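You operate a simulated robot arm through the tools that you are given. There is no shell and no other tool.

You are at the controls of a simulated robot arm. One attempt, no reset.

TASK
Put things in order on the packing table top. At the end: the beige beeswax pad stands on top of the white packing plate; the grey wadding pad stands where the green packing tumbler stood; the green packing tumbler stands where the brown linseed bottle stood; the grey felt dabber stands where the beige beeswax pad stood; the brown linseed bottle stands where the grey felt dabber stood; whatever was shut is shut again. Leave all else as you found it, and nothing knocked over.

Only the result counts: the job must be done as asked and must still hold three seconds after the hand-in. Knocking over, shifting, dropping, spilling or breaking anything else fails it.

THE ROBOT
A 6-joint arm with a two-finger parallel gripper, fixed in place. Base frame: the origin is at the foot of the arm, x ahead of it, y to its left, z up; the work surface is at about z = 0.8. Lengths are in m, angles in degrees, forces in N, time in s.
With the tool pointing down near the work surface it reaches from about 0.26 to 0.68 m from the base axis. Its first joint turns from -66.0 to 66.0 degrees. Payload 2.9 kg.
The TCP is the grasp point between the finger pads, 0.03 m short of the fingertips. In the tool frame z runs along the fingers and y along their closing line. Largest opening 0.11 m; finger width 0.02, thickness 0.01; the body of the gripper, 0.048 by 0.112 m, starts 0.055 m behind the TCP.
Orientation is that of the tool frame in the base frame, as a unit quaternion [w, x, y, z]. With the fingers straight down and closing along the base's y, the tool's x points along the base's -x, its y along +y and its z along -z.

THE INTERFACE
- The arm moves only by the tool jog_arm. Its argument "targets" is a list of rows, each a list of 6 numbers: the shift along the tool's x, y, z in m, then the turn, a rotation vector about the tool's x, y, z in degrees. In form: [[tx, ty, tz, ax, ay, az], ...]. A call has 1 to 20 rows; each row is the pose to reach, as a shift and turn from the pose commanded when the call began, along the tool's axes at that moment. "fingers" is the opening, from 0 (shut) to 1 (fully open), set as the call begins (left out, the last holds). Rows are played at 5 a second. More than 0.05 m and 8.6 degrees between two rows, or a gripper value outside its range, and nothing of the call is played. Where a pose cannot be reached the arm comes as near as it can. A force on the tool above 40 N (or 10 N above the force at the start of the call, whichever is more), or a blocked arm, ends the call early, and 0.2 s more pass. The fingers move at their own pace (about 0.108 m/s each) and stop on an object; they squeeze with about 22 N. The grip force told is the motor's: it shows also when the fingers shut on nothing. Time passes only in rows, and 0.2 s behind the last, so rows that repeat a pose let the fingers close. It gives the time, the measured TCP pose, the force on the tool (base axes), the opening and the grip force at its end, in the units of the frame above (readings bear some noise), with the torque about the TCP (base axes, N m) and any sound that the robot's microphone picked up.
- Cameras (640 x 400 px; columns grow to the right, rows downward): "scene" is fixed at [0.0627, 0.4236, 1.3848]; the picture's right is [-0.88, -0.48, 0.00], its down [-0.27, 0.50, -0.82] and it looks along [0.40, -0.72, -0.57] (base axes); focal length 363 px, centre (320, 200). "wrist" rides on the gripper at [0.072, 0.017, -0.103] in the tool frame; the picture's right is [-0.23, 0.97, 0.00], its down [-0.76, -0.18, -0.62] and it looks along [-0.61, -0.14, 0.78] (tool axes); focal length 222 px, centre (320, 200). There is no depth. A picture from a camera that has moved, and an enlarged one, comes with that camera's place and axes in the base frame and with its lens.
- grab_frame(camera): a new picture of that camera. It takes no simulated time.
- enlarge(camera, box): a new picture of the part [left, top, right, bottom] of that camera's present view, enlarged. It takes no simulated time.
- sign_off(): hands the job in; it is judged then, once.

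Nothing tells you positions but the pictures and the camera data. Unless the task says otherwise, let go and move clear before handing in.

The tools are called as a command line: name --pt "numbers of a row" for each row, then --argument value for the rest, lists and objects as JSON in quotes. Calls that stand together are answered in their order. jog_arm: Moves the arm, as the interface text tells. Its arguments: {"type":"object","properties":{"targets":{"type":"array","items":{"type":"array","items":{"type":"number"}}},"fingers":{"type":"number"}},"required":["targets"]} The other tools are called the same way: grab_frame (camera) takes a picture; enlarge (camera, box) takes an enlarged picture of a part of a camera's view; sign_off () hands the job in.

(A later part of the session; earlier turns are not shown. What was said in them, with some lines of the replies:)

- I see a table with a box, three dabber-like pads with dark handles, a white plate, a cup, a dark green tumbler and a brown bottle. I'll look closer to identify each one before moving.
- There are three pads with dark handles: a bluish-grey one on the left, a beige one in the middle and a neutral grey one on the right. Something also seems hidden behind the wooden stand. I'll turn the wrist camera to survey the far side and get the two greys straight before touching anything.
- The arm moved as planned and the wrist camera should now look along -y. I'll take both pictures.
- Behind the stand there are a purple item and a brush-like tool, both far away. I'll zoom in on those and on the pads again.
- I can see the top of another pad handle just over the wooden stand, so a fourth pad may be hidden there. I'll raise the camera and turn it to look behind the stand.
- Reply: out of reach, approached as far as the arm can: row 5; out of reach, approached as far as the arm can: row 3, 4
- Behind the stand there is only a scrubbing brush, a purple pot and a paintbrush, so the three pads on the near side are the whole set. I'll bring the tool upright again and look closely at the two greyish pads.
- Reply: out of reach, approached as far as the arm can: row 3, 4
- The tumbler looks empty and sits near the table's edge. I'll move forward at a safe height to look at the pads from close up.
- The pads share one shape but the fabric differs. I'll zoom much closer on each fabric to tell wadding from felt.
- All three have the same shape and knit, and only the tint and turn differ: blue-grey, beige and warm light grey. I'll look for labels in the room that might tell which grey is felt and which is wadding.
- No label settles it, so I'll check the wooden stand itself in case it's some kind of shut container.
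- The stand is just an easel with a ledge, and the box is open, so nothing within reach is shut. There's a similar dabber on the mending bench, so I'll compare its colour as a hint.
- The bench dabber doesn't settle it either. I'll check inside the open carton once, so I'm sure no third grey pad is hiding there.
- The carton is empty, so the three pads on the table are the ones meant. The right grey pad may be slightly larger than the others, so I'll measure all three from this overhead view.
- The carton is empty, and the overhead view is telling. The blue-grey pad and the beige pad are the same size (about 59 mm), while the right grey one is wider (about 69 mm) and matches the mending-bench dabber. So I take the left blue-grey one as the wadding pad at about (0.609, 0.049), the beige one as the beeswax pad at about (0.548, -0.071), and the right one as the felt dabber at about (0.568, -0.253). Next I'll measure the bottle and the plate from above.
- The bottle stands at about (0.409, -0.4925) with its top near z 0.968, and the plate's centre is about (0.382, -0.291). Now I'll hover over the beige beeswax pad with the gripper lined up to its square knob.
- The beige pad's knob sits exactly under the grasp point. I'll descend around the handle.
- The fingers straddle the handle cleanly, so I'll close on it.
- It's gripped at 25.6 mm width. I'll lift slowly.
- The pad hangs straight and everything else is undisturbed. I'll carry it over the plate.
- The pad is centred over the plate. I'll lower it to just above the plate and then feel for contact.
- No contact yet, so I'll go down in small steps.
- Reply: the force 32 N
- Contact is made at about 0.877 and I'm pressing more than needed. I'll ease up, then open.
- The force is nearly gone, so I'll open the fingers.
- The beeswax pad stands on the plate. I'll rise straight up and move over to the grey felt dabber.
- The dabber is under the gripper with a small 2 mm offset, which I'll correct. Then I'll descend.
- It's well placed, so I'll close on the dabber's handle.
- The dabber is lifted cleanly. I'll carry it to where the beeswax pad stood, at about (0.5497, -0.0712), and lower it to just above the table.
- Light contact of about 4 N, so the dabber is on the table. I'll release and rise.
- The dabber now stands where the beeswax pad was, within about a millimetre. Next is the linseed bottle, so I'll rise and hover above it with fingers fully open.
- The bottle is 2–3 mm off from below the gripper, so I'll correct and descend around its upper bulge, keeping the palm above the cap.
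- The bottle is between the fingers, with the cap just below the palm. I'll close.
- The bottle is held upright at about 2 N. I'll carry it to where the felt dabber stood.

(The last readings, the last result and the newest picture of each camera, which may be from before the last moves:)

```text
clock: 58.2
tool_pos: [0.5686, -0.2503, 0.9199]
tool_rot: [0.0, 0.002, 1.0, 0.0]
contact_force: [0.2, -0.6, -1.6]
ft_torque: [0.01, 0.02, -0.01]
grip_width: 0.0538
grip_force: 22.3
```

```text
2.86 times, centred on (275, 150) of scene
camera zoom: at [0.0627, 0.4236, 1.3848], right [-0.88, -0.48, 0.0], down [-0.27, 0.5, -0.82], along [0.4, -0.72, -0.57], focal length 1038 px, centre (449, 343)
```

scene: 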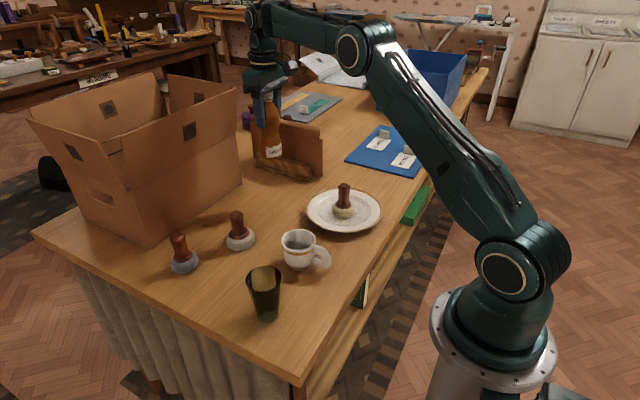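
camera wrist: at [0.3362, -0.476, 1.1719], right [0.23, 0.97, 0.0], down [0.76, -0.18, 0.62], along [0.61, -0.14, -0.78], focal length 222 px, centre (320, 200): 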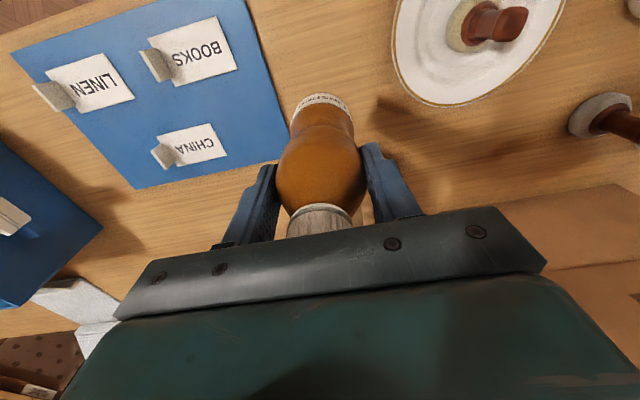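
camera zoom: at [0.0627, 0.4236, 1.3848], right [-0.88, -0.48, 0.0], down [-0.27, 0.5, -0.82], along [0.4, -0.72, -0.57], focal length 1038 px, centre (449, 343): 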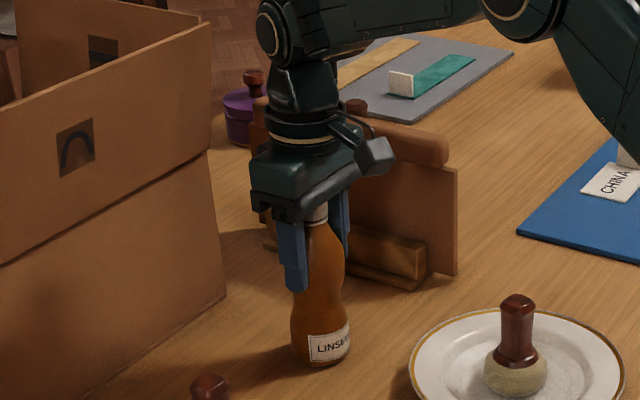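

jog_arm --pt "0 0 0.0005 0 0 0" --pt "0 0 0.0008 0 0 0"

jog_arm --pt "0 0 0.0005 0 0 0" --pt "0 0 0.0008 0 0 0"

```text
clock: 58.8
tool_pos: [0.5689, -0.2521, 0.9189]
tool_rot: [0.0, 0.001, 1.0, 0.0]
contact_force: [-2.3, 0.9, 3.0]
ft_torque: [0.02, 0.16, -0.01]
grip_width: 0.0534
grip_force: 22.1
```

```text
clock: 59.4
tool_pos: [0.5705, -0.2503, 0.9197]
tool_rot: [0.001, 0.0, 1.0, 0.0]
contact_force: [0.9, 2.3, 7.9]
ft_torque: [0.14, -0.06, 0.0]
grip_width: 0.0535
grip_force: 22.1
```

The bottle is standing on the table under light pressure. I'll release it and rise straight up.

jog_arm --pt "0 0 0 0 0 0" --pt "0 0 0 0 0 0" --pt "0 0 0 0 0 0" --fingers 1

jog_arm --pt "0 0 -0.015 0 0 0" --pt "0 0 -0.04 0 0 0" --pt "0 0 -0.07 0 0 0" --pt "0 0 -0.1 0 0 0" --pt "0 0 -0.13 0 0 0" --pt "0 0 -0.16 0 0 0" --pt "0 0 -0.163 0 0 0"

enlarge --camera "wrist" --box '[220, 40, 420, 200]'

grab_frame --camera "scene"

```text
clock: 60.2
tool_pos: [0.5689, -0.2512, 0.9179]
tool_rot: [0.0, 0.001, 1.0, 0.0]
contact_force: [0.8, 0.6, 0.3]
ft_torque: [-0.02, 0.03, -0.02]
grip_width: 0.1102
grip_force: 0.2
```

```text
clock: 61.8
tool_pos: [0.5682, -0.2512, 1.0807]
tool_rot: [0.0, 0.001, 1.0, 0.0]
contact_force: [-0.6, 1.1, 1.1]
ft_torque: [-0.01, 0.02, -0.04]
grip_width: 0.1099
grip_force: 0.0
```

```text
2.50 times, centred on (320, 120) of wrist
camera zoom: at [0.4958, -0.2355, 1.1833], right [0.23, 0.97, 0.0], down [0.76, -0.18, 0.62], along [0.61, -0.14, -0.78], focal length 555 px, centre (320, 400)
```

zoom: 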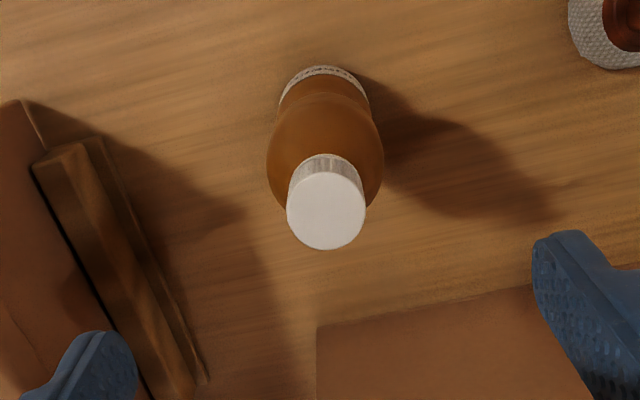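

```text
taken
```

scene: 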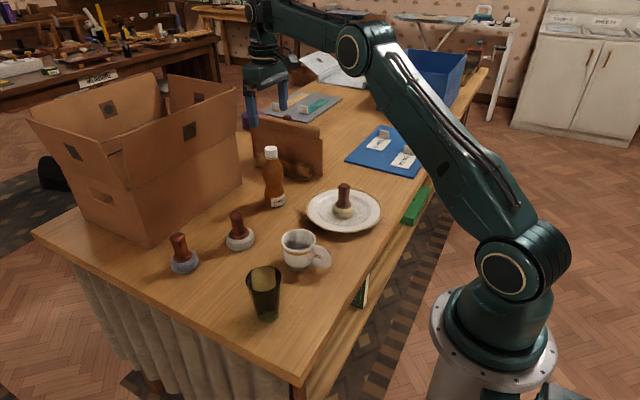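

enlarge --camera "scene" --box '[245, 160, 315, 220]'

grab_frame --camera "wrist"

```text
6.67 times, centred on (280, 190) of scene
camera zoom: at [0.0627, 0.4236, 1.3848], right [-0.88, -0.48, 0.0], down [-0.27, 0.5, -0.82], along [0.4, -0.72, -0.57], focal length 2422 px, centre (587, 267)
```

zoom: 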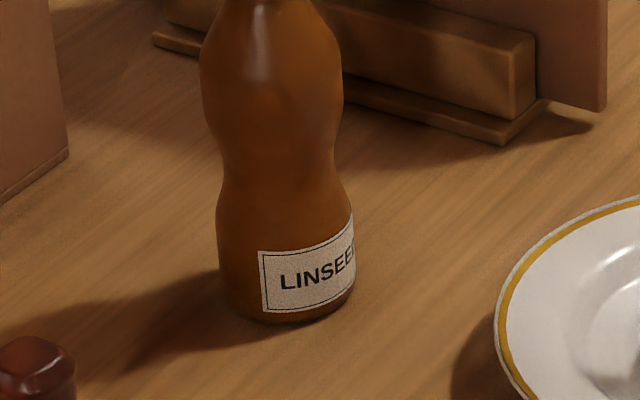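

```text
taken
camera wrist: at [0.4958, -0.2355, 1.1833], right [0.23, 0.97, 0.0], down [0.76, -0.18, 0.62], along [0.61, -0.14, -0.78], focal length 222 px, centre (320, 200)
```

wrist: 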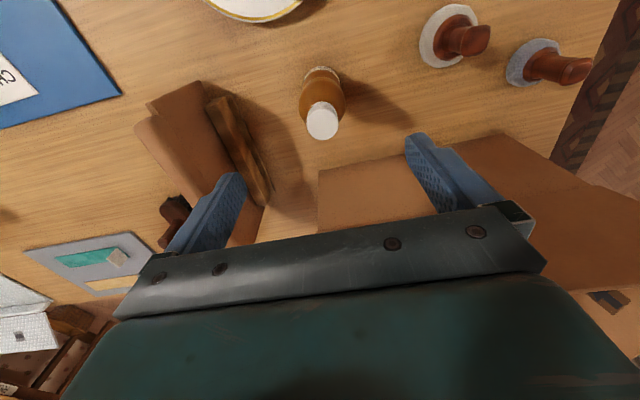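

The bottle stands where the dabber was, within a few millimetres. Next is the green tumbler, and I'll hover over it first.

jog_arm --pt "0.0178 0.0293 0.0 0 0 0" --pt "0.0356 0.0585 0.0 0 0 0" --pt "0.0535 0.0878 0.0 0 0 0" --pt "0.0713 0.1171 0.01 0 0 0" --pt "0.0891 0.1464 0.02 0 0 0" --pt "0.1069 0.1756 0.03 0 0 0" --pt "0.1247 0.2049 0.04 0 0 0" --pt "0.1425 0.2342 0.05 0 0 0" --pt "0.1604 0.2635 0.06 0 0 0" --pt "0.1782 0.2927 0.06 0 0 0" --pt "0.196 0.322 0.06 0 0 0" --pt "0.196 0.322 0.06 0 0 0" --fingers 1

grab_frame --camera "wrist"

enlarge --camera "wrist" --box '[220, 20, 420, 180]'

grab_frame --camera "scene"

```text
clock: 64.4
tool_pos: [0.3734, 0.0734, 1.021]
tool_rot: [0.0, 0.001, 1.0, 0.0]
contact_force: [-0.7, 0.6, 0.0]
ft_torque: [-0.02, 0.02, -0.05]
grip_width: 0.1102
grip_force: 0.0
```

```text
taken
camera wrist: at [0.3004, 0.0883, 1.1234], right [0.23, 0.97, 0.0], down [0.76, -0.18, 0.62], along [0.61, -0.14, -0.78], focal length 222 px, centre (320, 200)
```

wrist: 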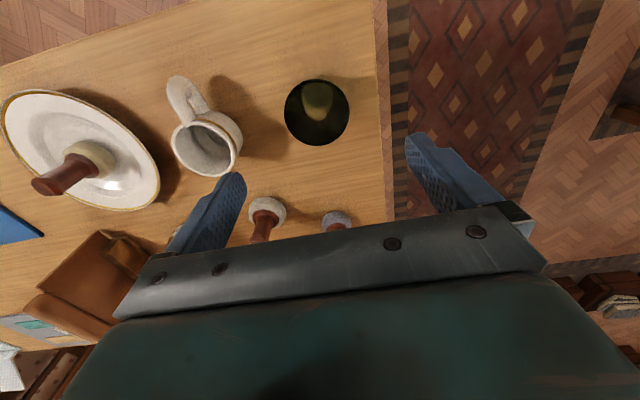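

```text
2.50 times, centred on (320, 100) of wrist
camera zoom: at [0.3004, 0.0883, 1.1234], right [0.23, 0.97, 0.0], down [0.76, -0.18, 0.62], along [0.61, -0.14, -0.78], focal length 555 px, centre (320, 450)
```

zoom: 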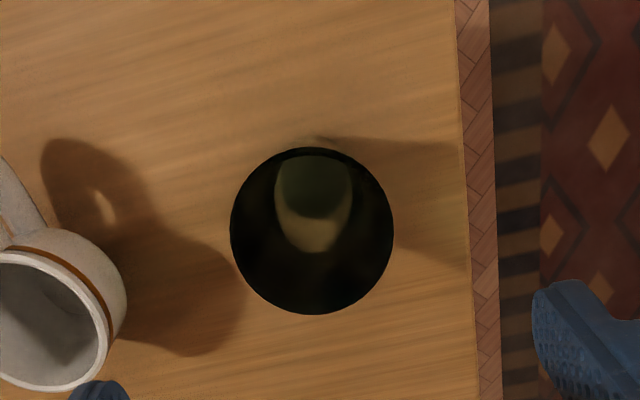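

```text
taken
```

scene: 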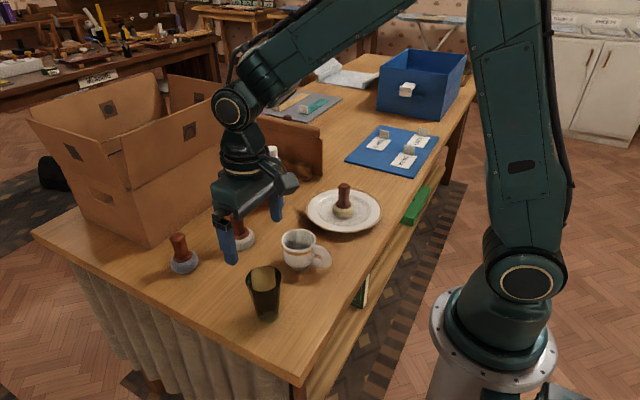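

The tumbler is centred at about (0.3693, 0.0687) with its rim near z 0.90. I'll correct by 3 mm and descend around it.

jog_arm --pt "0.0031 -0.0026 0.03 0 0 0" --pt "0.0031 -0.0026 0.06 0 0 0" --pt "0.0031 -0.0026 0.09 0 0 0" --pt "0.0031 -0.0026 0.12 0 0 0" --pt "0.0031 -0.0026 0.143 0 0 0" --pt "0.0031 -0.0026 0.152 0 0 0" --pt "0.0031 -0.0026 0.1554 0 0 0" --pt "0.0031 -0.0026 0.1554 0 0 0"

grab_frame --camera "wrist"

enlarge --camera "scene" --box '[190, 200, 350, 340]'

```text
clock: 66.2
tool_pos: [0.3697, 0.0692, 0.8651]
tool_rot: [0.001, 0.0, 1.0, 0.0]
contact_force: [-1.0, -0.5, -0.8]
ft_torque: [0.01, -0.02, 0.0]
grip_width: 0.1102
grip_force: 0.1
```

```text
taken
camera wrist: at [0.2968, 0.0845, 0.9686], right [0.23, 0.97, 0.0], down [0.76, -0.18, 0.62], along [0.61, -0.14, -0.78], focal length 222 px, centre (320, 200)
```

wrist: 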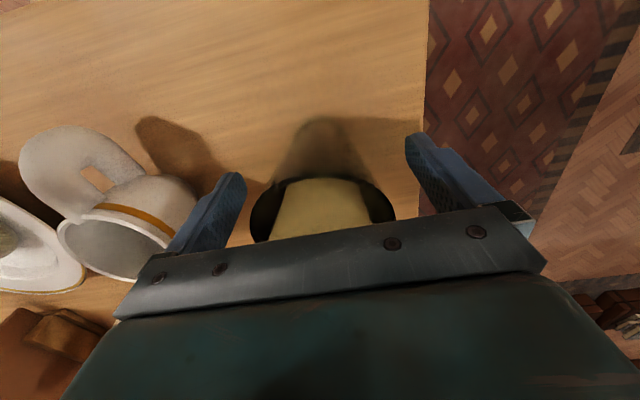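

```text
2.86 times, centred on (270, 270) of scene
camera zoom: at [0.0627, 0.4236, 1.3848], right [-0.88, -0.48, 0.0], down [-0.27, 0.5, -0.82], along [0.4, -0.72, -0.57], focal length 1038 px, centre (463, 0)
```

zoom: 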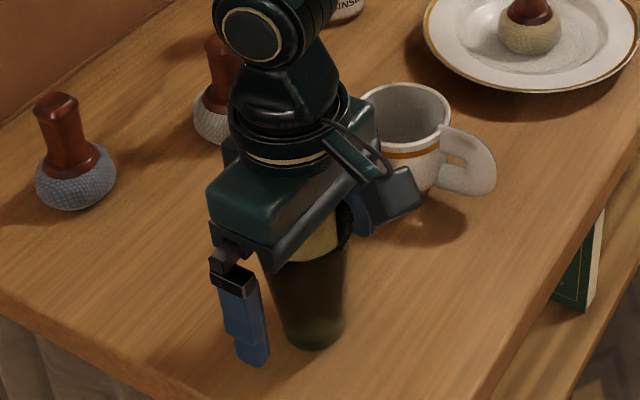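

The tumbler is between the fingers and everything is clear. I'll close gently.

jog_arm --pt "0 0 0 0 0 0" --pt "0 0 0 0 0 0" --pt "0 0 0 0 0 0" --pt "0 0 0 0 0 0" --pt "0 0 0 0 0 0" --fingers 0

enlarge --camera "scene" --box '[190, 200, 350, 340]'

grab_frame --camera "wrist"

```text
clock: 67.4
tool_pos: [0.3705, 0.0687, 0.8659]
tool_rot: [0.0, 0.001, 1.0, 0.0]
contact_force: [0.7, -0.5, 0.7]
ft_torque: [-0.04, -0.01, 0.01]
grip_width: 0.0642
grip_force: 22.2
```

```text
2.86 times, centred on (270, 270) of scene
camera zoom: at [0.0627, 0.4236, 1.3848], right [-0.88, -0.48, 0.0], down [-0.27, 0.5, -0.82], along [0.4, -0.72, -0.57], focal length 1038 px, centre (463, 0)
```

zoom: 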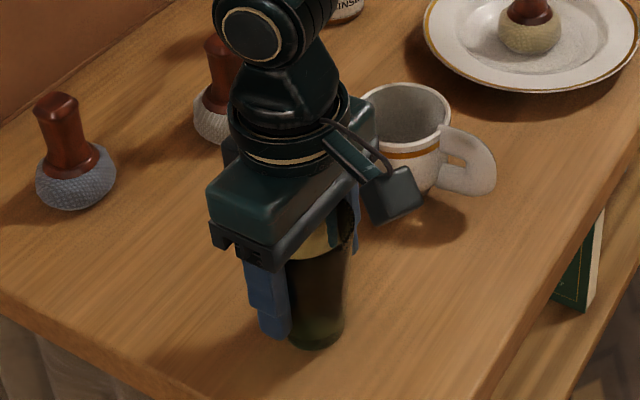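

```text
taken
camera wrist: at [0.2968, 0.0845, 0.9688], right [0.23, 0.97, 0.0], down [0.76, -0.18, 0.62], along [0.61, -0.14, -0.78], focal length 222 px, centre (320, 200)
```

wrist: 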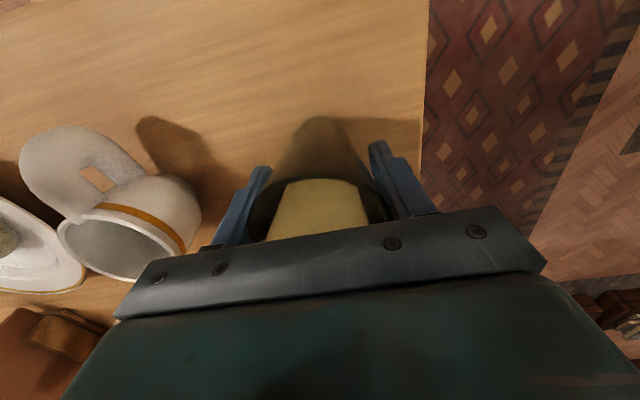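

The fingers are touching only the flared rim, above the pads. I'll reopen slightly, raise the grasp so the rim sits nearer the pad centre, and close again.

jog_arm --pt "0 0 0 0 0 0" --pt "0 0 0 0 0 0" --pt "0 0 -0.01 0 0 0" --pt "0 0 -0.02 0 0 0" --pt "0 0 -0.02 0 0 0" --fingers 0.8

jog_arm --pt "0 0 0 0 0 0" --pt "0 0 0 0 0 0" --pt "0 0 0 0 0 0" --pt "0 0 0 0 0 0" --fingers 0

enlarge --camera "scene" --box '[190, 200, 350, 340]'

grab_frame --camera "wrist"

```text
clock: 68.6
tool_pos: [0.3691, 0.0688, 0.8853]
tool_rot: [0.0, 0.001, 1.0, 0.0]
contact_force: [-0.1, -0.1, -0.2]
ft_torque: [0.02, 0.01, 0.01]
grip_width: 0.088
grip_force: 0.0
```

```text
clock: 69.6
tool_pos: [0.3699, 0.0697, 0.8861]
tool_rot: [0.0, 0.0, 1.0, 0.0]
contact_force: [0.1, 1.2, 6.0]
ft_torque: [-0.02, 0.06, 0.03]
grip_width: 0.0644
grip_force: 22.1
```

```text
2.86 times, centred on (270, 270) of scene
camera zoom: at [0.0626, 0.4236, 1.3848], right [-0.88, -0.48, 0.0], down [-0.27, 0.5, -0.82], along [0.4, -0.72, -0.57], focal length 1038 px, centre (463, 0)
```

zoom: 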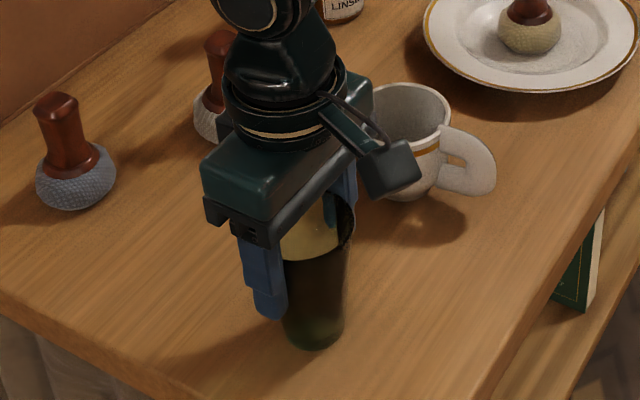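

```text
taken
camera wrist: at [0.297, 0.0851, 0.9886], right [0.23, 0.97, 0.0], down [0.76, -0.18, 0.62], along [0.61, -0.14, -0.78], focal length 222 px, centre (320, 200)
```

wrist: 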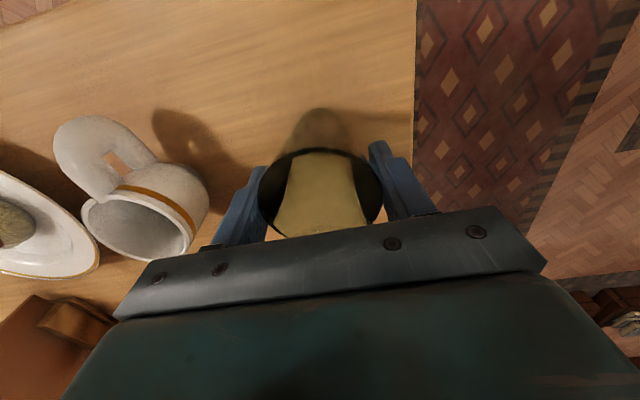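

The grip now sits on the glass below the rim. I'll lift slowly and check.

jog_arm --pt "0 0 -0.004 0 0 0" --pt "0 0 -0.01 0 0 0" --pt "0 0 -0.02 0 0 0" --pt "0 0 -0.035 0 0 0" --pt "0 0 -0.05 0 0 0" --pt "0 0 -0.05 0 0 0"

enlarge --camera "scene" --box '[190, 200, 350, 340]'

grab_frame --camera "wrist"

```text
clock: 71.0
tool_pos: [0.3708, 0.0691, 0.9362]
tool_rot: [0.001, 0.0, 1.0, 0.0]
contact_force: [-0.3, 0.3, -2.2]
ft_torque: [-0.01, 0.01, -0.03]
grip_width: 0.0644
grip_force: 22.3
```

```text
2.86 times, centred on (270, 270) of scene
camera zoom: at [0.0627, 0.4236, 1.3848], right [-0.88, -0.48, 0.0], down [-0.27, 0.5, -0.82], along [0.4, -0.72, -0.57], focal length 1038 px, centre (463, 0)
```

zoom: 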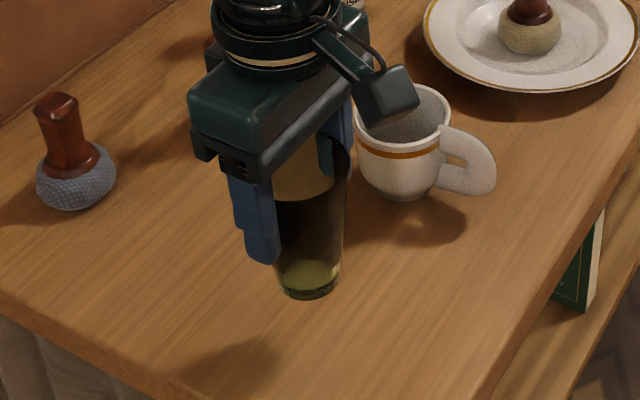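

```text
taken
camera wrist: at [0.2971, 0.0845, 1.0383], right [0.23, 0.97, 0.0], down [0.76, -0.18, 0.62], along [0.61, -0.14, -0.78], focal length 222 px, centre (320, 200)
```

wrist: 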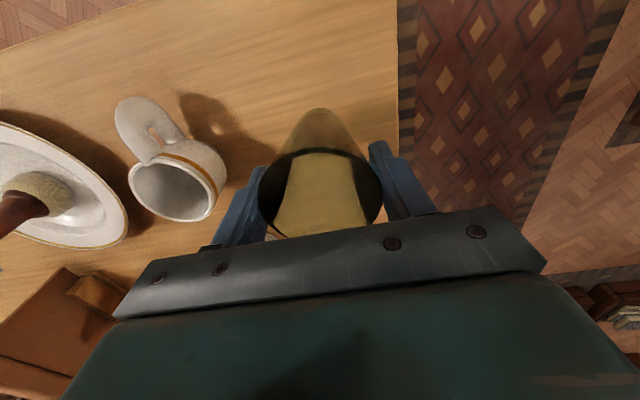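

The tumbler hangs upright with no slip. I'll raise it higher and carry it across to the bottle's old place at about (0.409, -0.490).

jog_arm --pt "0 0 -0.03 0 0 0" --pt "0 0 -0.065 0 0 0" --pt "0 0 -0.1 0 0 0" --pt "-0.001 -0.01 -0.12 0 0 0" --pt "-0.003 -0.035 -0.125 0 0 0" --pt "-0.0055 -0.07 -0.125 0 0 0" --pt "-0.008 -0.108 -0.125 0 0 0" --pt "-0.011 -0.148 -0.125 0 0 0" --pt "-0.014 -0.188 -0.125 0 0 0" --pt "-0.017 -0.228 -0.125 0 0 0" --pt "-0.02 -0.268 -0.125 0 0 0" --pt "-0.023 -0.308 -0.125 0 0 0" --pt "-0.026 -0.348 -0.125 0 0 0" --pt "-0.029 -0.388 -0.125 0 0 0" --pt "-0.032 -0.428 -0.125 0 0 0" --pt "-0.035 -0.468 -0.125 0 0 0" --pt "-0.037 -0.503 -0.125 0 0 0" --pt "-0.039 -0.533 -0.125 0 0 0" --pt "-0.04 -0.552 -0.125 0 0 0" --pt "-0.04 -0.558 -0.125 0 0 0"

grab_frame --camera "scene"

grab_frame --camera "wrist"

```text
clock: 75.2
tool_pos: [0.4079, -0.4893, 1.0618]
tool_rot: [0.0, 0.001, 1.0, 0.001]
contact_force: [-0.3, -0.6, -2.0]
ft_torque: [-0.04, 0.0, -0.03]
grip_width: 0.0644
grip_force: 21.8
```

```text
taken
```

scene: 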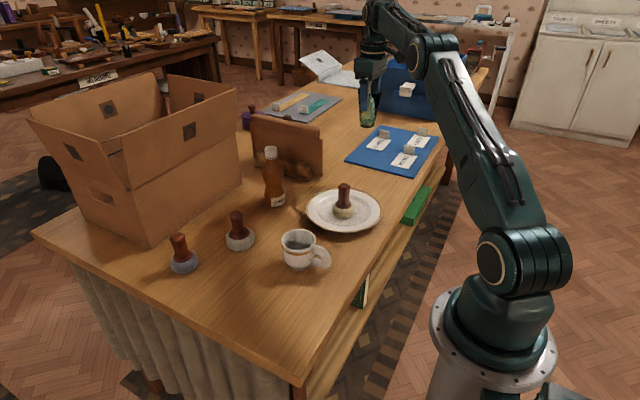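

```text
taken
camera wrist: at [0.3356, -0.4744, 1.1645], right [0.23, 0.97, 0.0], down [0.76, -0.18, 0.62], along [0.61, -0.14, -0.78], focal length 222 px, centre (320, 200)
```

wrist: 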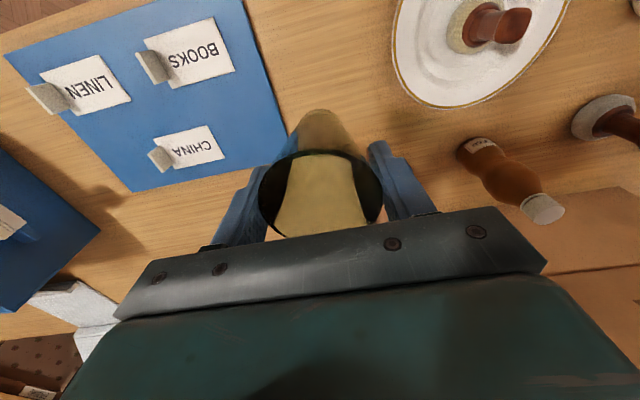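

jog_arm --pt "-0.001 0 0.03 0 0 0" --pt "-0.001 0 0.06 0 0 0" --pt "-0.001 0 0.09 0 0 0" --pt "-0.001 0 0.12 0 0 0" --pt "-0.001 0 0.145 0 0 0" --pt "-0.001 0 0.163 0 0 0" --pt "-0.001 0 0.171 0 0 0" --pt "-0.001 0 0.173 0 0 0" --pt "-0.001 0 0.173 0 0 0"

jog_arm --pt "0 0 0.0005 0 0 0" --pt "0 0 0.001 0 0 0"

enlarge --camera "scene" --box '[310, 80, 430, 200]'

```text
clock: 77.2
tool_pos: [0.4111, -0.49, 0.8878]
tool_rot: [-0.001, 0.0, 1.0, 0.0]
contact_force: [0.0, 0.0, -1.6]
ft_torque: [0.0, 0.03, -0.01]
grip_width: 0.0641
grip_force: 22.0
```

```text
clock: 77.8
tool_pos: [0.4113, -0.4895, 0.8876]
tool_rot: [-0.001, 0.001, 1.0, -0.001]
contact_force: [0.5, 0.2, -1.6]
ft_torque: [-0.02, 0.02, -0.01]
grip_width: 0.0645
grip_force: 21.8
```

```text
3.33 times, centred on (370, 140) of scene
camera zoom: at [0.0627, 0.4235, 1.3848], right [-0.88, -0.48, 0.0], down [-0.27, 0.5, -0.82], along [0.4, -0.72, -0.57], focal length 1211 px, centre (153, 400)
```

zoom: 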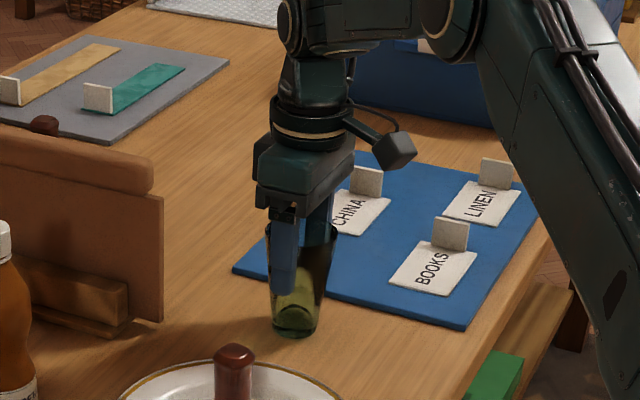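

jog_arm --pt "0 0 0.0005 0 0 0" --pt "0 0 0.001 0 0 0"

jog_arm --pt "0 0 0.0004 0 0 0" --pt "0 0 0.0007 0 0 0"

```text
clock: 78.4
tool_pos: [0.4111, -0.4893, 0.8849]
tool_rot: [0.0, 0.002, 1.0, 0.0]
contact_force: [-0.7, 0.7, 0.7]
ft_torque: [-0.01, 0.02, -0.03]
grip_width: 0.064
grip_force: 22.1
```

```text
clock: 79.0
tool_pos: [0.4113, -0.4892, 0.8855]
tool_rot: [0.001, 0.001, 1.0, -0.001]
contact_force: [0.4, -0.7, 4.1]
ft_torque: [-0.12, 0.03, 0.0]
grip_width: 0.0644
grip_force: 22.0
```

The tumbler touches the table at about 4 N. I'll open and rise straight up.

jog_arm --pt "0 0 0 0 0 0" --pt "0 0 0 0 0 0" --pt "0 0 0 0 0 0" --fingers 1

jog_arm --pt "0 0 -0.015 0 0 0" --pt "0 0 -0.04 0 0 0" --pt "0 0 -0.07 0 0 0" --pt "0 0 -0.1 0 0 0" --pt "0 0 -0.13 0 0 0" --pt "0 0 -0.135 0 0 0"

grab_frame --camera "wrist"

grab_frame --camera "scene"

enlarge --camera "wrist" --box '[220, 20, 420, 180]'

```text
clock: 79.8
tool_pos: [0.4115, -0.4908, 0.8852]
tool_rot: [0.0, 0.001, 1.0, 0.0]
contact_force: [0.8, -0.4, 0.2]
ft_torque: [-0.02, 0.0, 0.02]
grip_width: 0.11
grip_force: 0.1
```

```text
clock: 81.2
tool_pos: [0.4114, -0.4897, 1.0189]
tool_rot: [0.0, 0.001, 1.0, 0.0]
contact_force: [-0.5, -0.8, -0.7]
ft_torque: [-0.02, -0.01, -0.03]
grip_width: 0.1101
grip_force: 0.0
```

```text
taken
camera wrist: at [0.3379, -0.474, 1.1221], right [0.23, 0.97, 0.0], down [0.76, -0.18, 0.62], along [0.61, -0.14, -0.78], focal length 222 px, centre (320, 200)
```

wrist: 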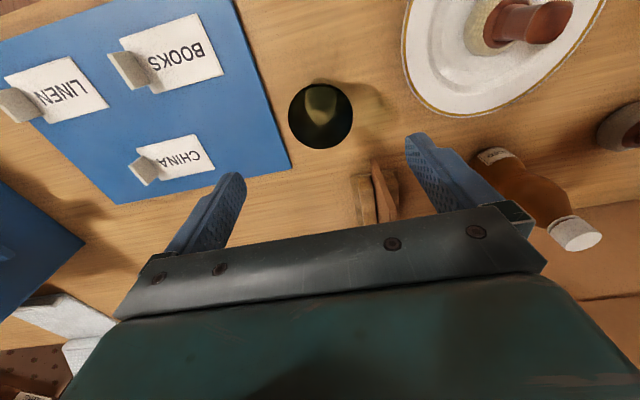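

```text
taken
```

scene: 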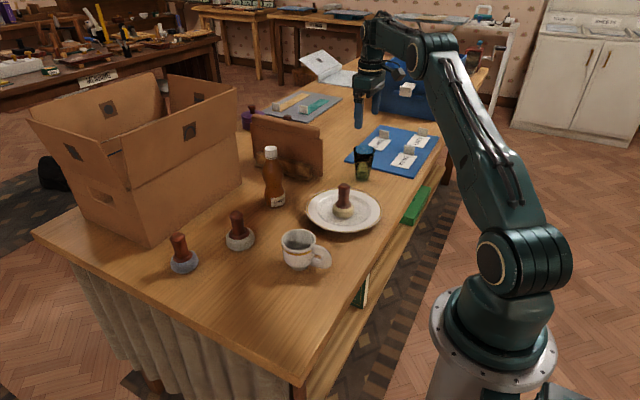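

```text
2.50 times, centred on (320, 100) of wrist
camera zoom: at [0.3379, -0.474, 1.1221], right [0.23, 0.97, 0.0], down [0.76, -0.18, 0.62], along [0.61, -0.14, -0.78], focal length 555 px, centre (320, 450)
```

zoom: 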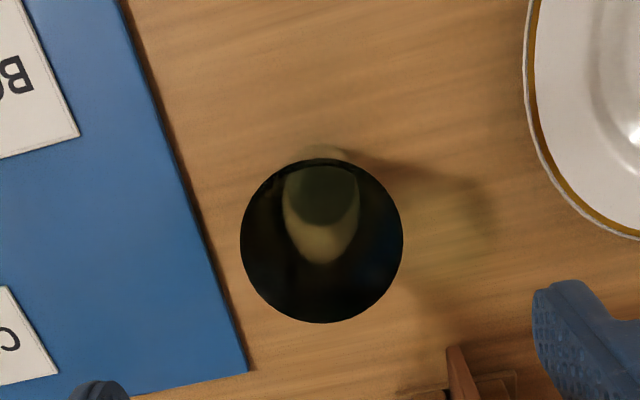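

The tumbler is right where the bottle was. The last piece is the blue-grey wadding pad, so I'll go over it at a safe height.

jog_arm --pt "0 0 -0.04 0 0 0" --pt "-0.0133 0.036 -0.04 0 0 0.3" --pt "-0.0265 0.072 -0.04 0 0 0.6" --pt "-0.0398 0.108 -0.04 0 0 0.9" --pt "-0.0531 0.144 -0.04 0 0 1.2" --pt "-0.0664 0.18 -0.04 0 0 1.5" --pt "-0.0796 0.216 -0.04 0 0 1.8" --pt "-0.0929 0.252 -0.04 0 0 2.1" --pt "-0.1062 0.288 -0.04 0 0 2.4" --pt "-0.1195 0.324 -0.04 0 0 2.7" --pt "-0.1327 0.36 -0.04 0 0 3.0" --pt "-0.146 0.396 -0.03 0 0 3.3" --pt "-0.1593 0.432 -0.02 0 0 3.6" --pt "-0.1725 0.468 -0.01 0 0 3.9" --pt "-0.1858 0.504 0.0 0 0 4.3" --pt "-0.1991 0.54 0.019 0 0 4.3" --pt "-0.1991 0.54 0.019 0 0 4.3" --pt "-0.1991 0.54 0.019 0 0 4.3" --fingers 0.6

grab_frame --camera "wrist"

enlarge --camera "wrist" --box '[240, 50, 400, 150]'

grab_frame --camera "scene"

```text
clock: 85.0
tool_pos: [0.6102, 0.0489, 1.0016]
tool_rot: [0.0, 0.038, 0.999, 0.0]
contact_force: [0.5, 0.7, 0.9]
ft_torque: [-0.01, 0.02, -0.03]
grip_width: 0.0662
grip_force: 0.1
```

```text
taken
camera wrist: at [0.5378, 0.0704, 1.1035], right [0.3, 0.95, 0.0], down [0.75, -0.24, 0.62], along [0.59, -0.19, -0.78], focal length 222 px, centre (320, 200)
```

wrist: 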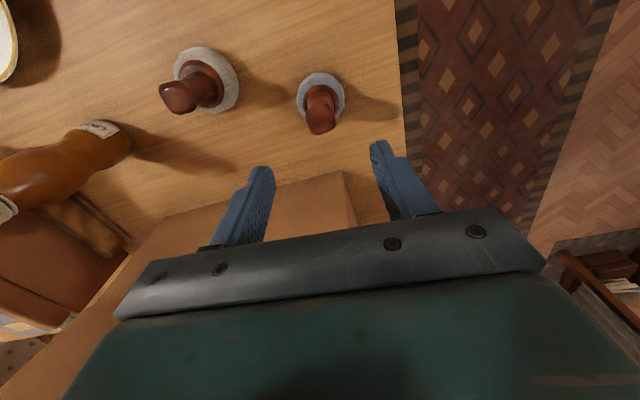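

```text
4.00 times, centred on (320, 100) of wrist
camera zoom: at [0.5378, 0.0704, 1.1035], right [0.3, 0.95, 0.0], down [0.75, -0.24, 0.62], along [0.59, -0.19, -0.78], focal length 888 px, centre (320, 600)
```

zoom: 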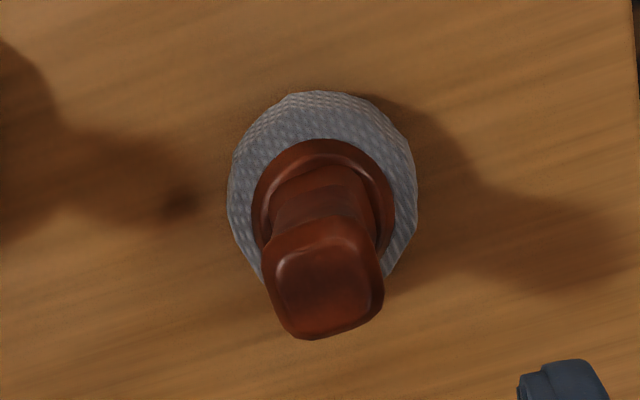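

```text
taken
```

scene: 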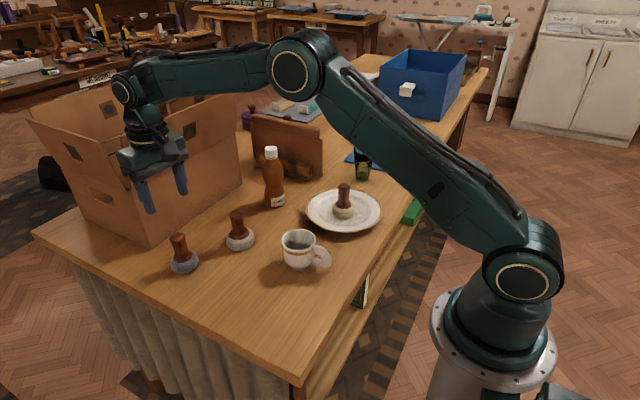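

The wadding pad's knob is exactly under the grasp point. I'll descend and grip.

jog_arm --pt "0 0 0.03 0 0 0" --pt "0 0 0.06 0 0 0" --pt "0 0 0.09 0 0 0" --pt "0 0 0.11 0 0 0" --pt "0 0 0.123 0 0 0" --pt "0 0 0.1285 0 0 0" --pt "0 0 0.1285 0 0 0"

enlarge --camera "scene" --box '[110, 150, 250, 290]'

grab_frame --camera "wrist"

```text
clock: 86.6
tool_pos: [0.61, 0.0509, 0.8742]
tool_rot: [0.0, 0.038, 0.999, 0.0]
contact_force: [0.3, 0.1, 0.0]
ft_torque: [0.03, -0.03, -0.03]
grip_width: 0.066
grip_force: 0.3
```

```text
2.86 times, centred on (180, 220) of scene
camera zoom: at [0.0627, 0.4236, 1.3848], right [-0.88, -0.48, 0.0], down [-0.27, 0.5, -0.82], along [0.4, -0.72, -0.57], focal length 1038 px, centre (720, 143)
```

zoom: 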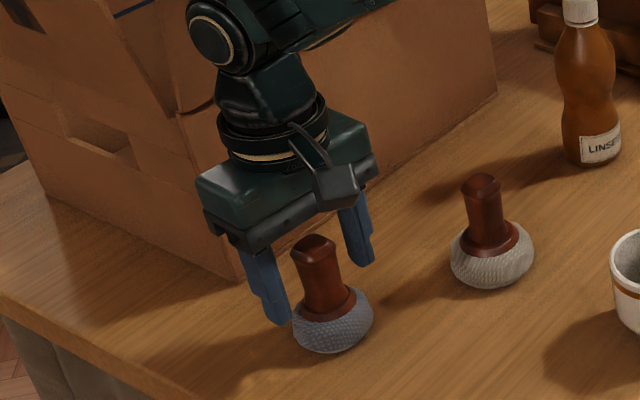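

```text
taken
camera wrist: at [0.5383, 0.072, 0.9762], right [0.3, 0.95, 0.0], down [0.75, -0.24, 0.62], along [0.59, -0.19, -0.78], focal length 222 px, centre (320, 200)
```

wrist: 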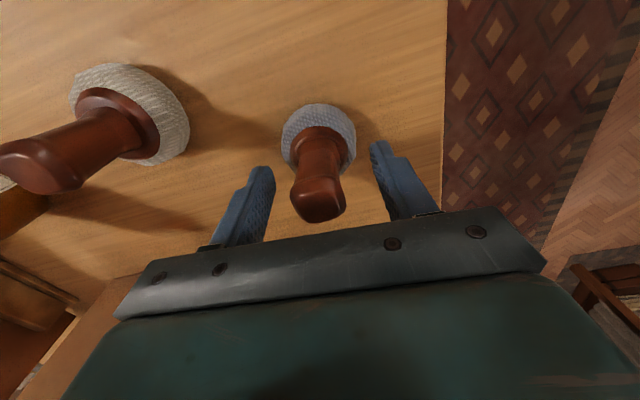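

jog_arm --pt "0 0 0 0 0 0" --pt "0 0 0 0 0 0" --pt "0 0 0 0 0 0" --pt "0 0 0 0 0 0" --fingers 0

jog_arm --pt "0 0 -0.01 0 0 0" --pt "0 0 -0.03 0 0 0" --pt "0 0 -0.055 0 0 0" --pt "0 0 -0.08 0 0 0" --pt "0 0 -0.105 0 0 0" --pt "0 0 -0.13 0 0 0" --pt "0 0 -0.13 0 0 0"

grab_frame --camera "scene"

grab_frame --camera "wrist"

```text
clock: 87.6
tool_pos: [0.6103, 0.0498, 0.874]
tool_rot: [0.0, 0.038, 0.999, 0.0]
contact_force: [-0.9, -0.9, 0.3]
ft_torque: [0.04, 0.01, -0.01]
grip_width: 0.0256
grip_force: 22.7
```

```text
clock: 89.2
tool_pos: [0.6103, 0.048, 1.0018]
tool_rot: [0.0, 0.038, 0.999, 0.0]
contact_force: [0.1, 0.4, 0.0]
ft_torque: [-0.01, 0.0, -0.02]
grip_width: 0.0258
grip_force: 22.2
```

```text
taken
```

scene: 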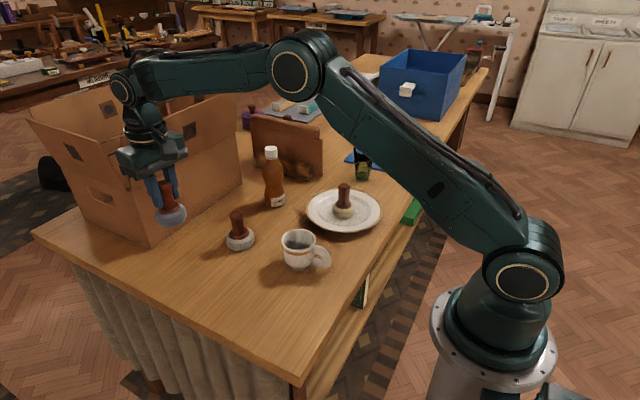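

```text
taken
camera wrist: at [0.5385, 0.0708, 1.1056], right [0.3, 0.95, 0.0], down [0.75, -0.24, 0.62], along [0.59, -0.19, -0.78], focal length 222 px, centre (320, 200)
```

wrist: 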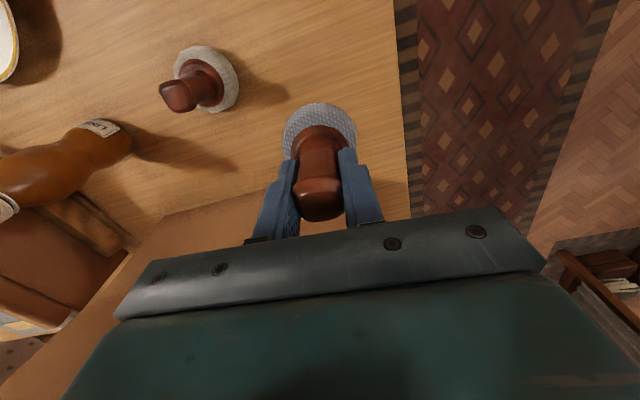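

The wadding pad is held upright. I'll carry it to the tumbler's old place at about (0.369, 0.0685).

jog_arm --pt "0.02 0.0001 0 0 0 0" --pt "0.05 0.0004 0 0 0 0" --pt "0.08 0.0006 0 0 0 0" --pt "0.11 0.0008 0 0 0 0" --pt "0.14 0.001 0 0 0 0" --pt "0.17 0.0013 0 0 0 0" --pt "0.2 0.0015 0 0 0 0" --pt "0.225 0.0017 0 0 0 0" --pt "0.2406 0.0018 0 0 0 0" --pt "0.2406 0.0018 0 0 0 0" --pt "0.2406 0.0018 0 0 0 0"

grab_frame --camera "wrist"

grab_frame --camera "scene"

```text
clock: 91.6
tool_pos: [0.3703, 0.0703, 1.0015]
tool_rot: [0.0, 0.038, 0.999, -0.001]
contact_force: [0.2, 0.0, -0.4]
ft_torque: [-0.01, 0.02, 0.0]
grip_width: 0.0253
grip_force: 22.6
```

```text
taken
camera wrist: at [0.2995, 0.0919, 1.1051], right [0.3, 0.95, 0.0], down [0.75, -0.24, 0.62], along [0.59, -0.19, -0.78], focal length 222 px, centre (320, 200)
```

wrist: 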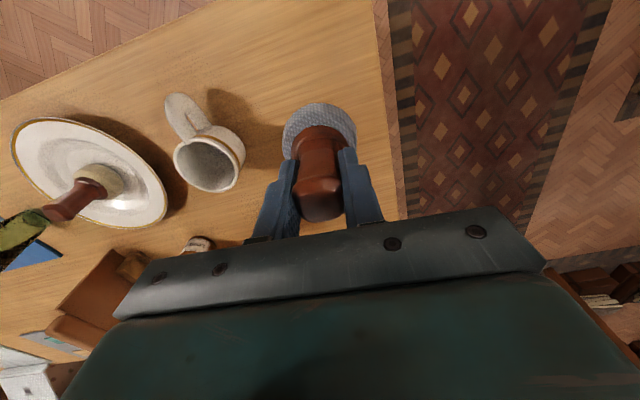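

```text
taken
```

scene: 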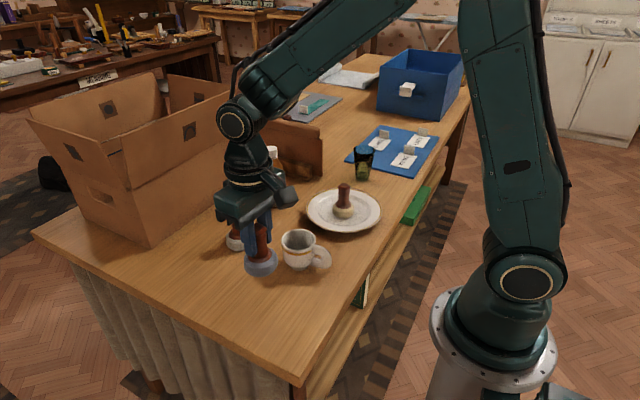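

jog_arm --pt "0.0008 -0.001 0.03 0 0 0" --pt "0.0008 -0.001 0.06 0 0 0" --pt "0.0008 -0.001 0.09 0 0 0" --pt "0.0008 -0.001 0.11 0 0 0" --pt "0.0008 -0.001 0.122 0 0 0" --pt "0.0008 -0.001 0.127 0 0 0" --pt "0.0008 -0.001 0.127 0 0 0"

jog_arm --pt "0 0 0.0005 0 0 0" --pt "0 0 0.001 0 0 0"

jog_arm --pt "0 0 0.0005 0 0 0" --pt "0 0 0.001 0 0 0"

```text
clock: 93.2
tool_pos: [0.3703, 0.0695, 0.8763]
tool_rot: [0.0, 0.038, 0.999, 0.0]
contact_force: [-0.2, -0.5, -0.2]
ft_torque: [0.03, -0.02, -0.02]
grip_width: 0.0254
grip_force: 21.8
```

```text
clock: 93.8
tool_pos: [0.3702, 0.0696, 0.8734]
tool_rot: [0.0, 0.038, 0.999, 0.0]
contact_force: [-0.3, 0.1, -0.4]
ft_torque: [0.01, 0.03, -0.01]
grip_width: 0.0254
grip_force: 21.8
```

```text
clock: 94.4
tool_pos: [0.3711, 0.0691, 0.873]
tool_rot: [-0.001, 0.038, 0.999, 0.0]
contact_force: [0.2, -0.6, -1.5]
ft_torque: [0.01, 0.0, -0.03]
grip_width: 0.0252
grip_force: 21.8
```

jog_arm --pt "0 0 0.0004 0 0 0" --pt "0 0 0.0007 0 0 0"

enlarge --camera "scene" --box '[190, 200, 350, 340]'

```text
clock: 95.0
tool_pos: [0.3702, 0.0698, 0.8746]
tool_rot: [0.001, 0.039, 0.999, 0.001]
contact_force: [-1.3, -0.8, 1.9]
ft_torque: [-0.03, -0.01, -0.02]
grip_width: 0.0254
grip_force: 21.8
```

```text
2.86 times, centred on (270, 270) of scene
camera zoom: at [0.0626, 0.4235, 1.3848], right [-0.88, -0.48, 0.0], down [-0.27, 0.5, -0.82], along [0.4, -0.72, -0.57], focal length 1038 px, centre (463, 0)
```

zoom: 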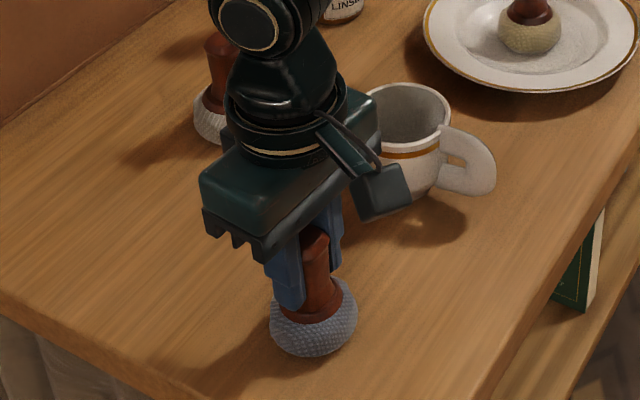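

jog_arm --pt "0 0 0.0003 0 0 0" --pt "0 0 0.0005 0 0 0"

```text
clock: 95.6
tool_pos: [0.37, 0.0692, 0.8744]
tool_rot: [0.001, 0.038, 0.999, 0.0]
contact_force: [-1.6, -0.8, 13.8]
ft_torque: [-0.02, 0.16, -0.01]
grip_width: 0.0254
grip_force: 22.1
```

The pad is on the table. I'll ease off slightly, release and rise clear.

jog_arm --pt "0 0 -0.0003 0 0 0" --pt "0 0 -0.0005 0 0 0"

jog_arm --pt "0 0 0 0 0 0" --pt "0 0 0 0 0 0" --pt "0 0 0 0 0 0" --fingers 0.6

jog_arm --pt "0 0 -0.02 0 0 0" --pt "0 0 -0.05 0 0 0" --pt "0 0 -0.08 0 0 0" --pt "0 0 -0.11 0 0 0" --pt "0 0 -0.13 0 0 0" --pt "0 0 -0.13 0 0 0"

grab_frame --camera "wrist"

grab_frame --camera "scene"

```text
clock: 96.2
tool_pos: [0.3696, 0.0702, 0.8734]
tool_rot: [0.0, 0.038, 0.999, 0.0]
contact_force: [-2.0, 1.3, 14.0]
ft_torque: [0.0, 0.11, 0.01]
grip_width: 0.0256
grip_force: 22.2
```

```text
clock: 97.0
tool_pos: [0.3695, 0.0698, 0.8734]
tool_rot: [0.0, 0.039, 0.999, 0.0]
contact_force: [-0.5, 0.2, 1.0]
ft_torque: [-0.03, 0.02, -0.01]
grip_width: 0.0662
grip_force: 0.2
```

```text
clock: 98.4
tool_pos: [0.3713, 0.0706, 1.0036]
tool_rot: [0.0, 0.038, 0.999, 0.0]
contact_force: [-0.3, 0.1, 0.7]
ft_torque: [0.0, 0.01, 0.0]
grip_width: 0.0663
grip_force: 0.0
```

```text
taken
camera wrist: at [0.2988, 0.0916, 1.1053], right [0.3, 0.95, 0.0], down [0.75, -0.24, 0.62], along [0.59, -0.19, -0.78], focal length 222 px, centre (320, 200)
```

wrist: 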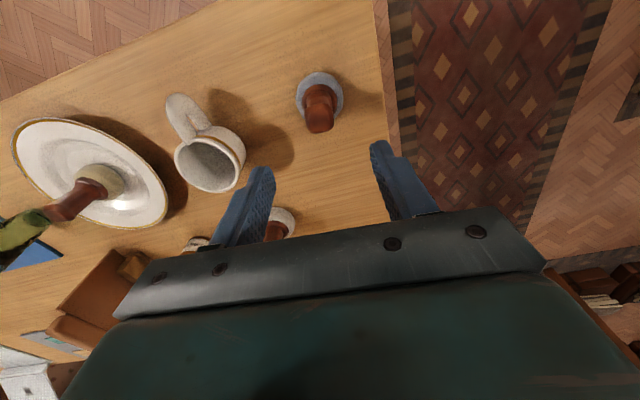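

```text
taken
```

scene: 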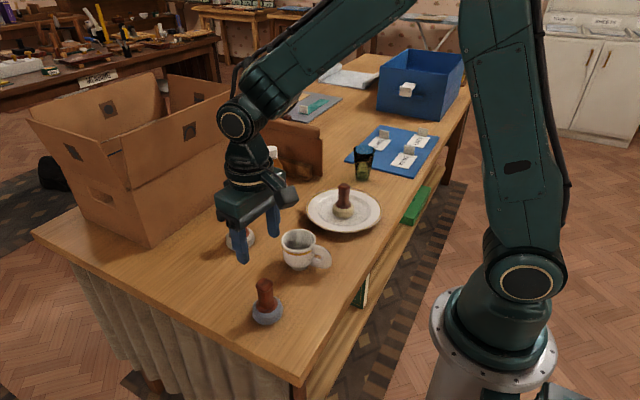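

All five pieces are moved. Before handing in, I'll compare the results with the original places and take one more look at the bench dabber, to double-check which grey is which.

enlarge --camera "scene" --box '[50, 45, 78, 66]'

enlarge --camera "scene" --box '[240, 270, 300, 330]'

enlarge --camera "scene" --box '[300, 140, 400, 240]'

```text
16.00 times, centred on (64, 56) of scene
camera zoom: at [0.0627, 0.4236, 1.3848], right [-0.88, -0.48, 0.0], down [-0.27, 0.5, -0.82], along [0.4, -0.72, -0.57], focal length 5812 px, centre (4416, 2512)
```

zoom: 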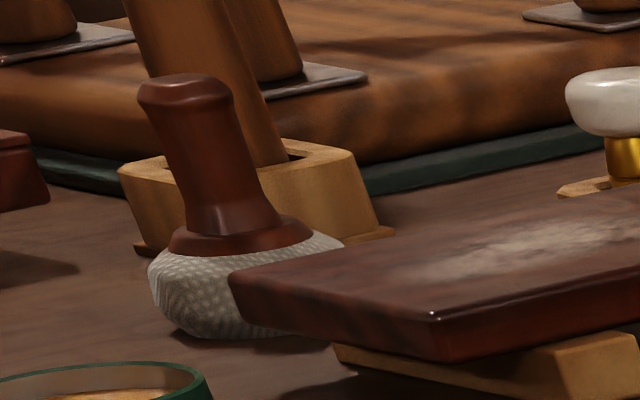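

```text
6.67 times, centred on (270, 300) of scene
camera zoom: at [0.0627, 0.4236, 1.3848], right [-0.88, -0.48, 0.0], down [-0.27, 0.5, -0.82], along [0.4, -0.72, -0.57], focal length 2422 px, centre (653, -467)
```

zoom: 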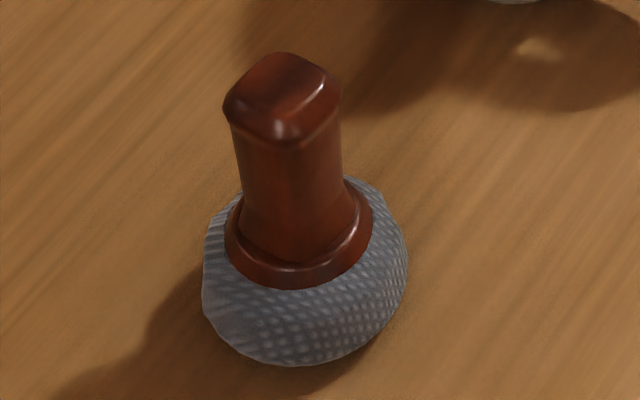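

```text
4.00 times, centred on (350, 190) of scene
camera zoom: at [0.0627, 0.4236, 1.3848], right [-0.88, -0.48, 0.0], down [-0.27, 0.5, -0.82], along [0.4, -0.72, -0.57], focal length 1453 px, centre (200, 240)
```

zoom: 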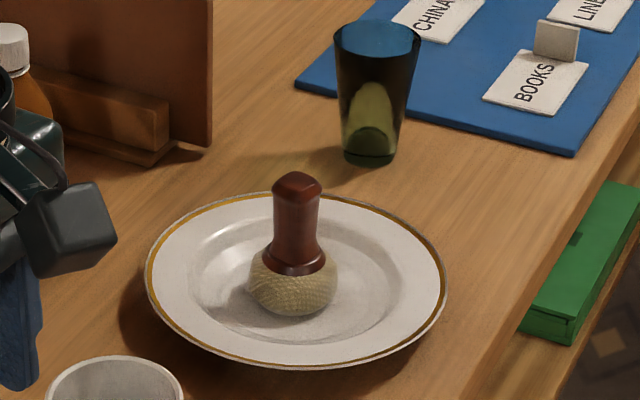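

Everything checks out. The wadding pad is where the tumbler was, the tumbler is where the bottle was, and the beeswax pad sits mid-plate. The narrower pad body matches the other pads, and only the wider grey one differs as the dabber. I'll move the arm clear and take final views.

jog_arm --pt "0 0 -0.04 0 0 0" --pt "0 0 -0.08 0 0 0" --pt "-0.03 -0.02 -0.08 0 0 0" --pt "-0.062 -0.04 -0.08 0 0 0" --pt "-0.093 -0.06 -0.08 0 0 0" --pt "-0.124 -0.08 -0.08 0 0 0" --pt "-0.1539 -0.0986 -0.08 0 0 0" --pt "-0.1539 -0.0986 -0.08 0 0 0" --fingers 1

grab_frame --camera "scene"

grab_frame --camera "wrist"

```text
clock: 100.2
tool_pos: [0.5182, -0.0401, 1.0838]
tool_rot: [-0.001, 0.038, 0.999, -0.001]
contact_force: [-0.5, -0.1, -0.1]
ft_torque: [0.0, 0.01, 0.01]
grip_width: 0.11
grip_force: 0.1
```

```text
taken
```

scene: 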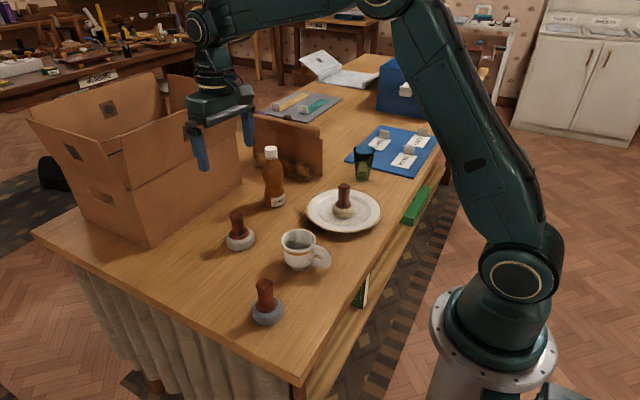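

```text
taken
camera wrist: at [0.4455, -0.0203, 1.187], right [0.3, 0.95, 0.0], down [0.75, -0.24, 0.62], along [0.59, -0.19, -0.78], focal length 222 px, centre (320, 200)
```

wrist: 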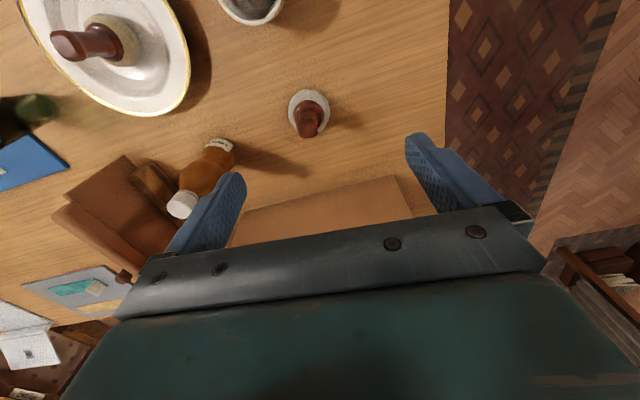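

All five pieces stand in their places. The plate, mug and everything else look unmoved, nothing has fallen over, and the gripper is open and clear. I'm handing in.

sign_off

```text
The job is handed in.
```

I moved all five pieces to their new places and handed the job in. One thing is uncertain: which of the two grey pads is the wadding pad and which is the felt dabber.

Nothing in the pictures labelled the two greys. I took the narrower, blue-grey one as the wadding pad because it has the same shape as the beige beeswax pad. I took the wider, plain grey one as the felt dabber. If that is the wrong way round, the wadding pad, felt dabber and bottle are in the wrong places.

| Piece | Now stands | Distance from target |
|---|---|---|
| Beige beeswax pad | on the white plate | near its centre |
| Grey wadding pad (blue-grey) | where the tumbler stood | about 1 mm |
| Green tumbler | where the bottle stood | 1–2 mm |
| Grey felt dabber (plain grey) | where the beeswax pad stood | about 1 mm |
| Brown linseed bottle | where the felt dabber stood | about 3 mm |

These distances are estimates from the camera pictures. Nothing shut was opened, and nothing was knocked over. The plate, mug and other things look unmoved in the final pictures. The arm is clear of the table with its gripper open.
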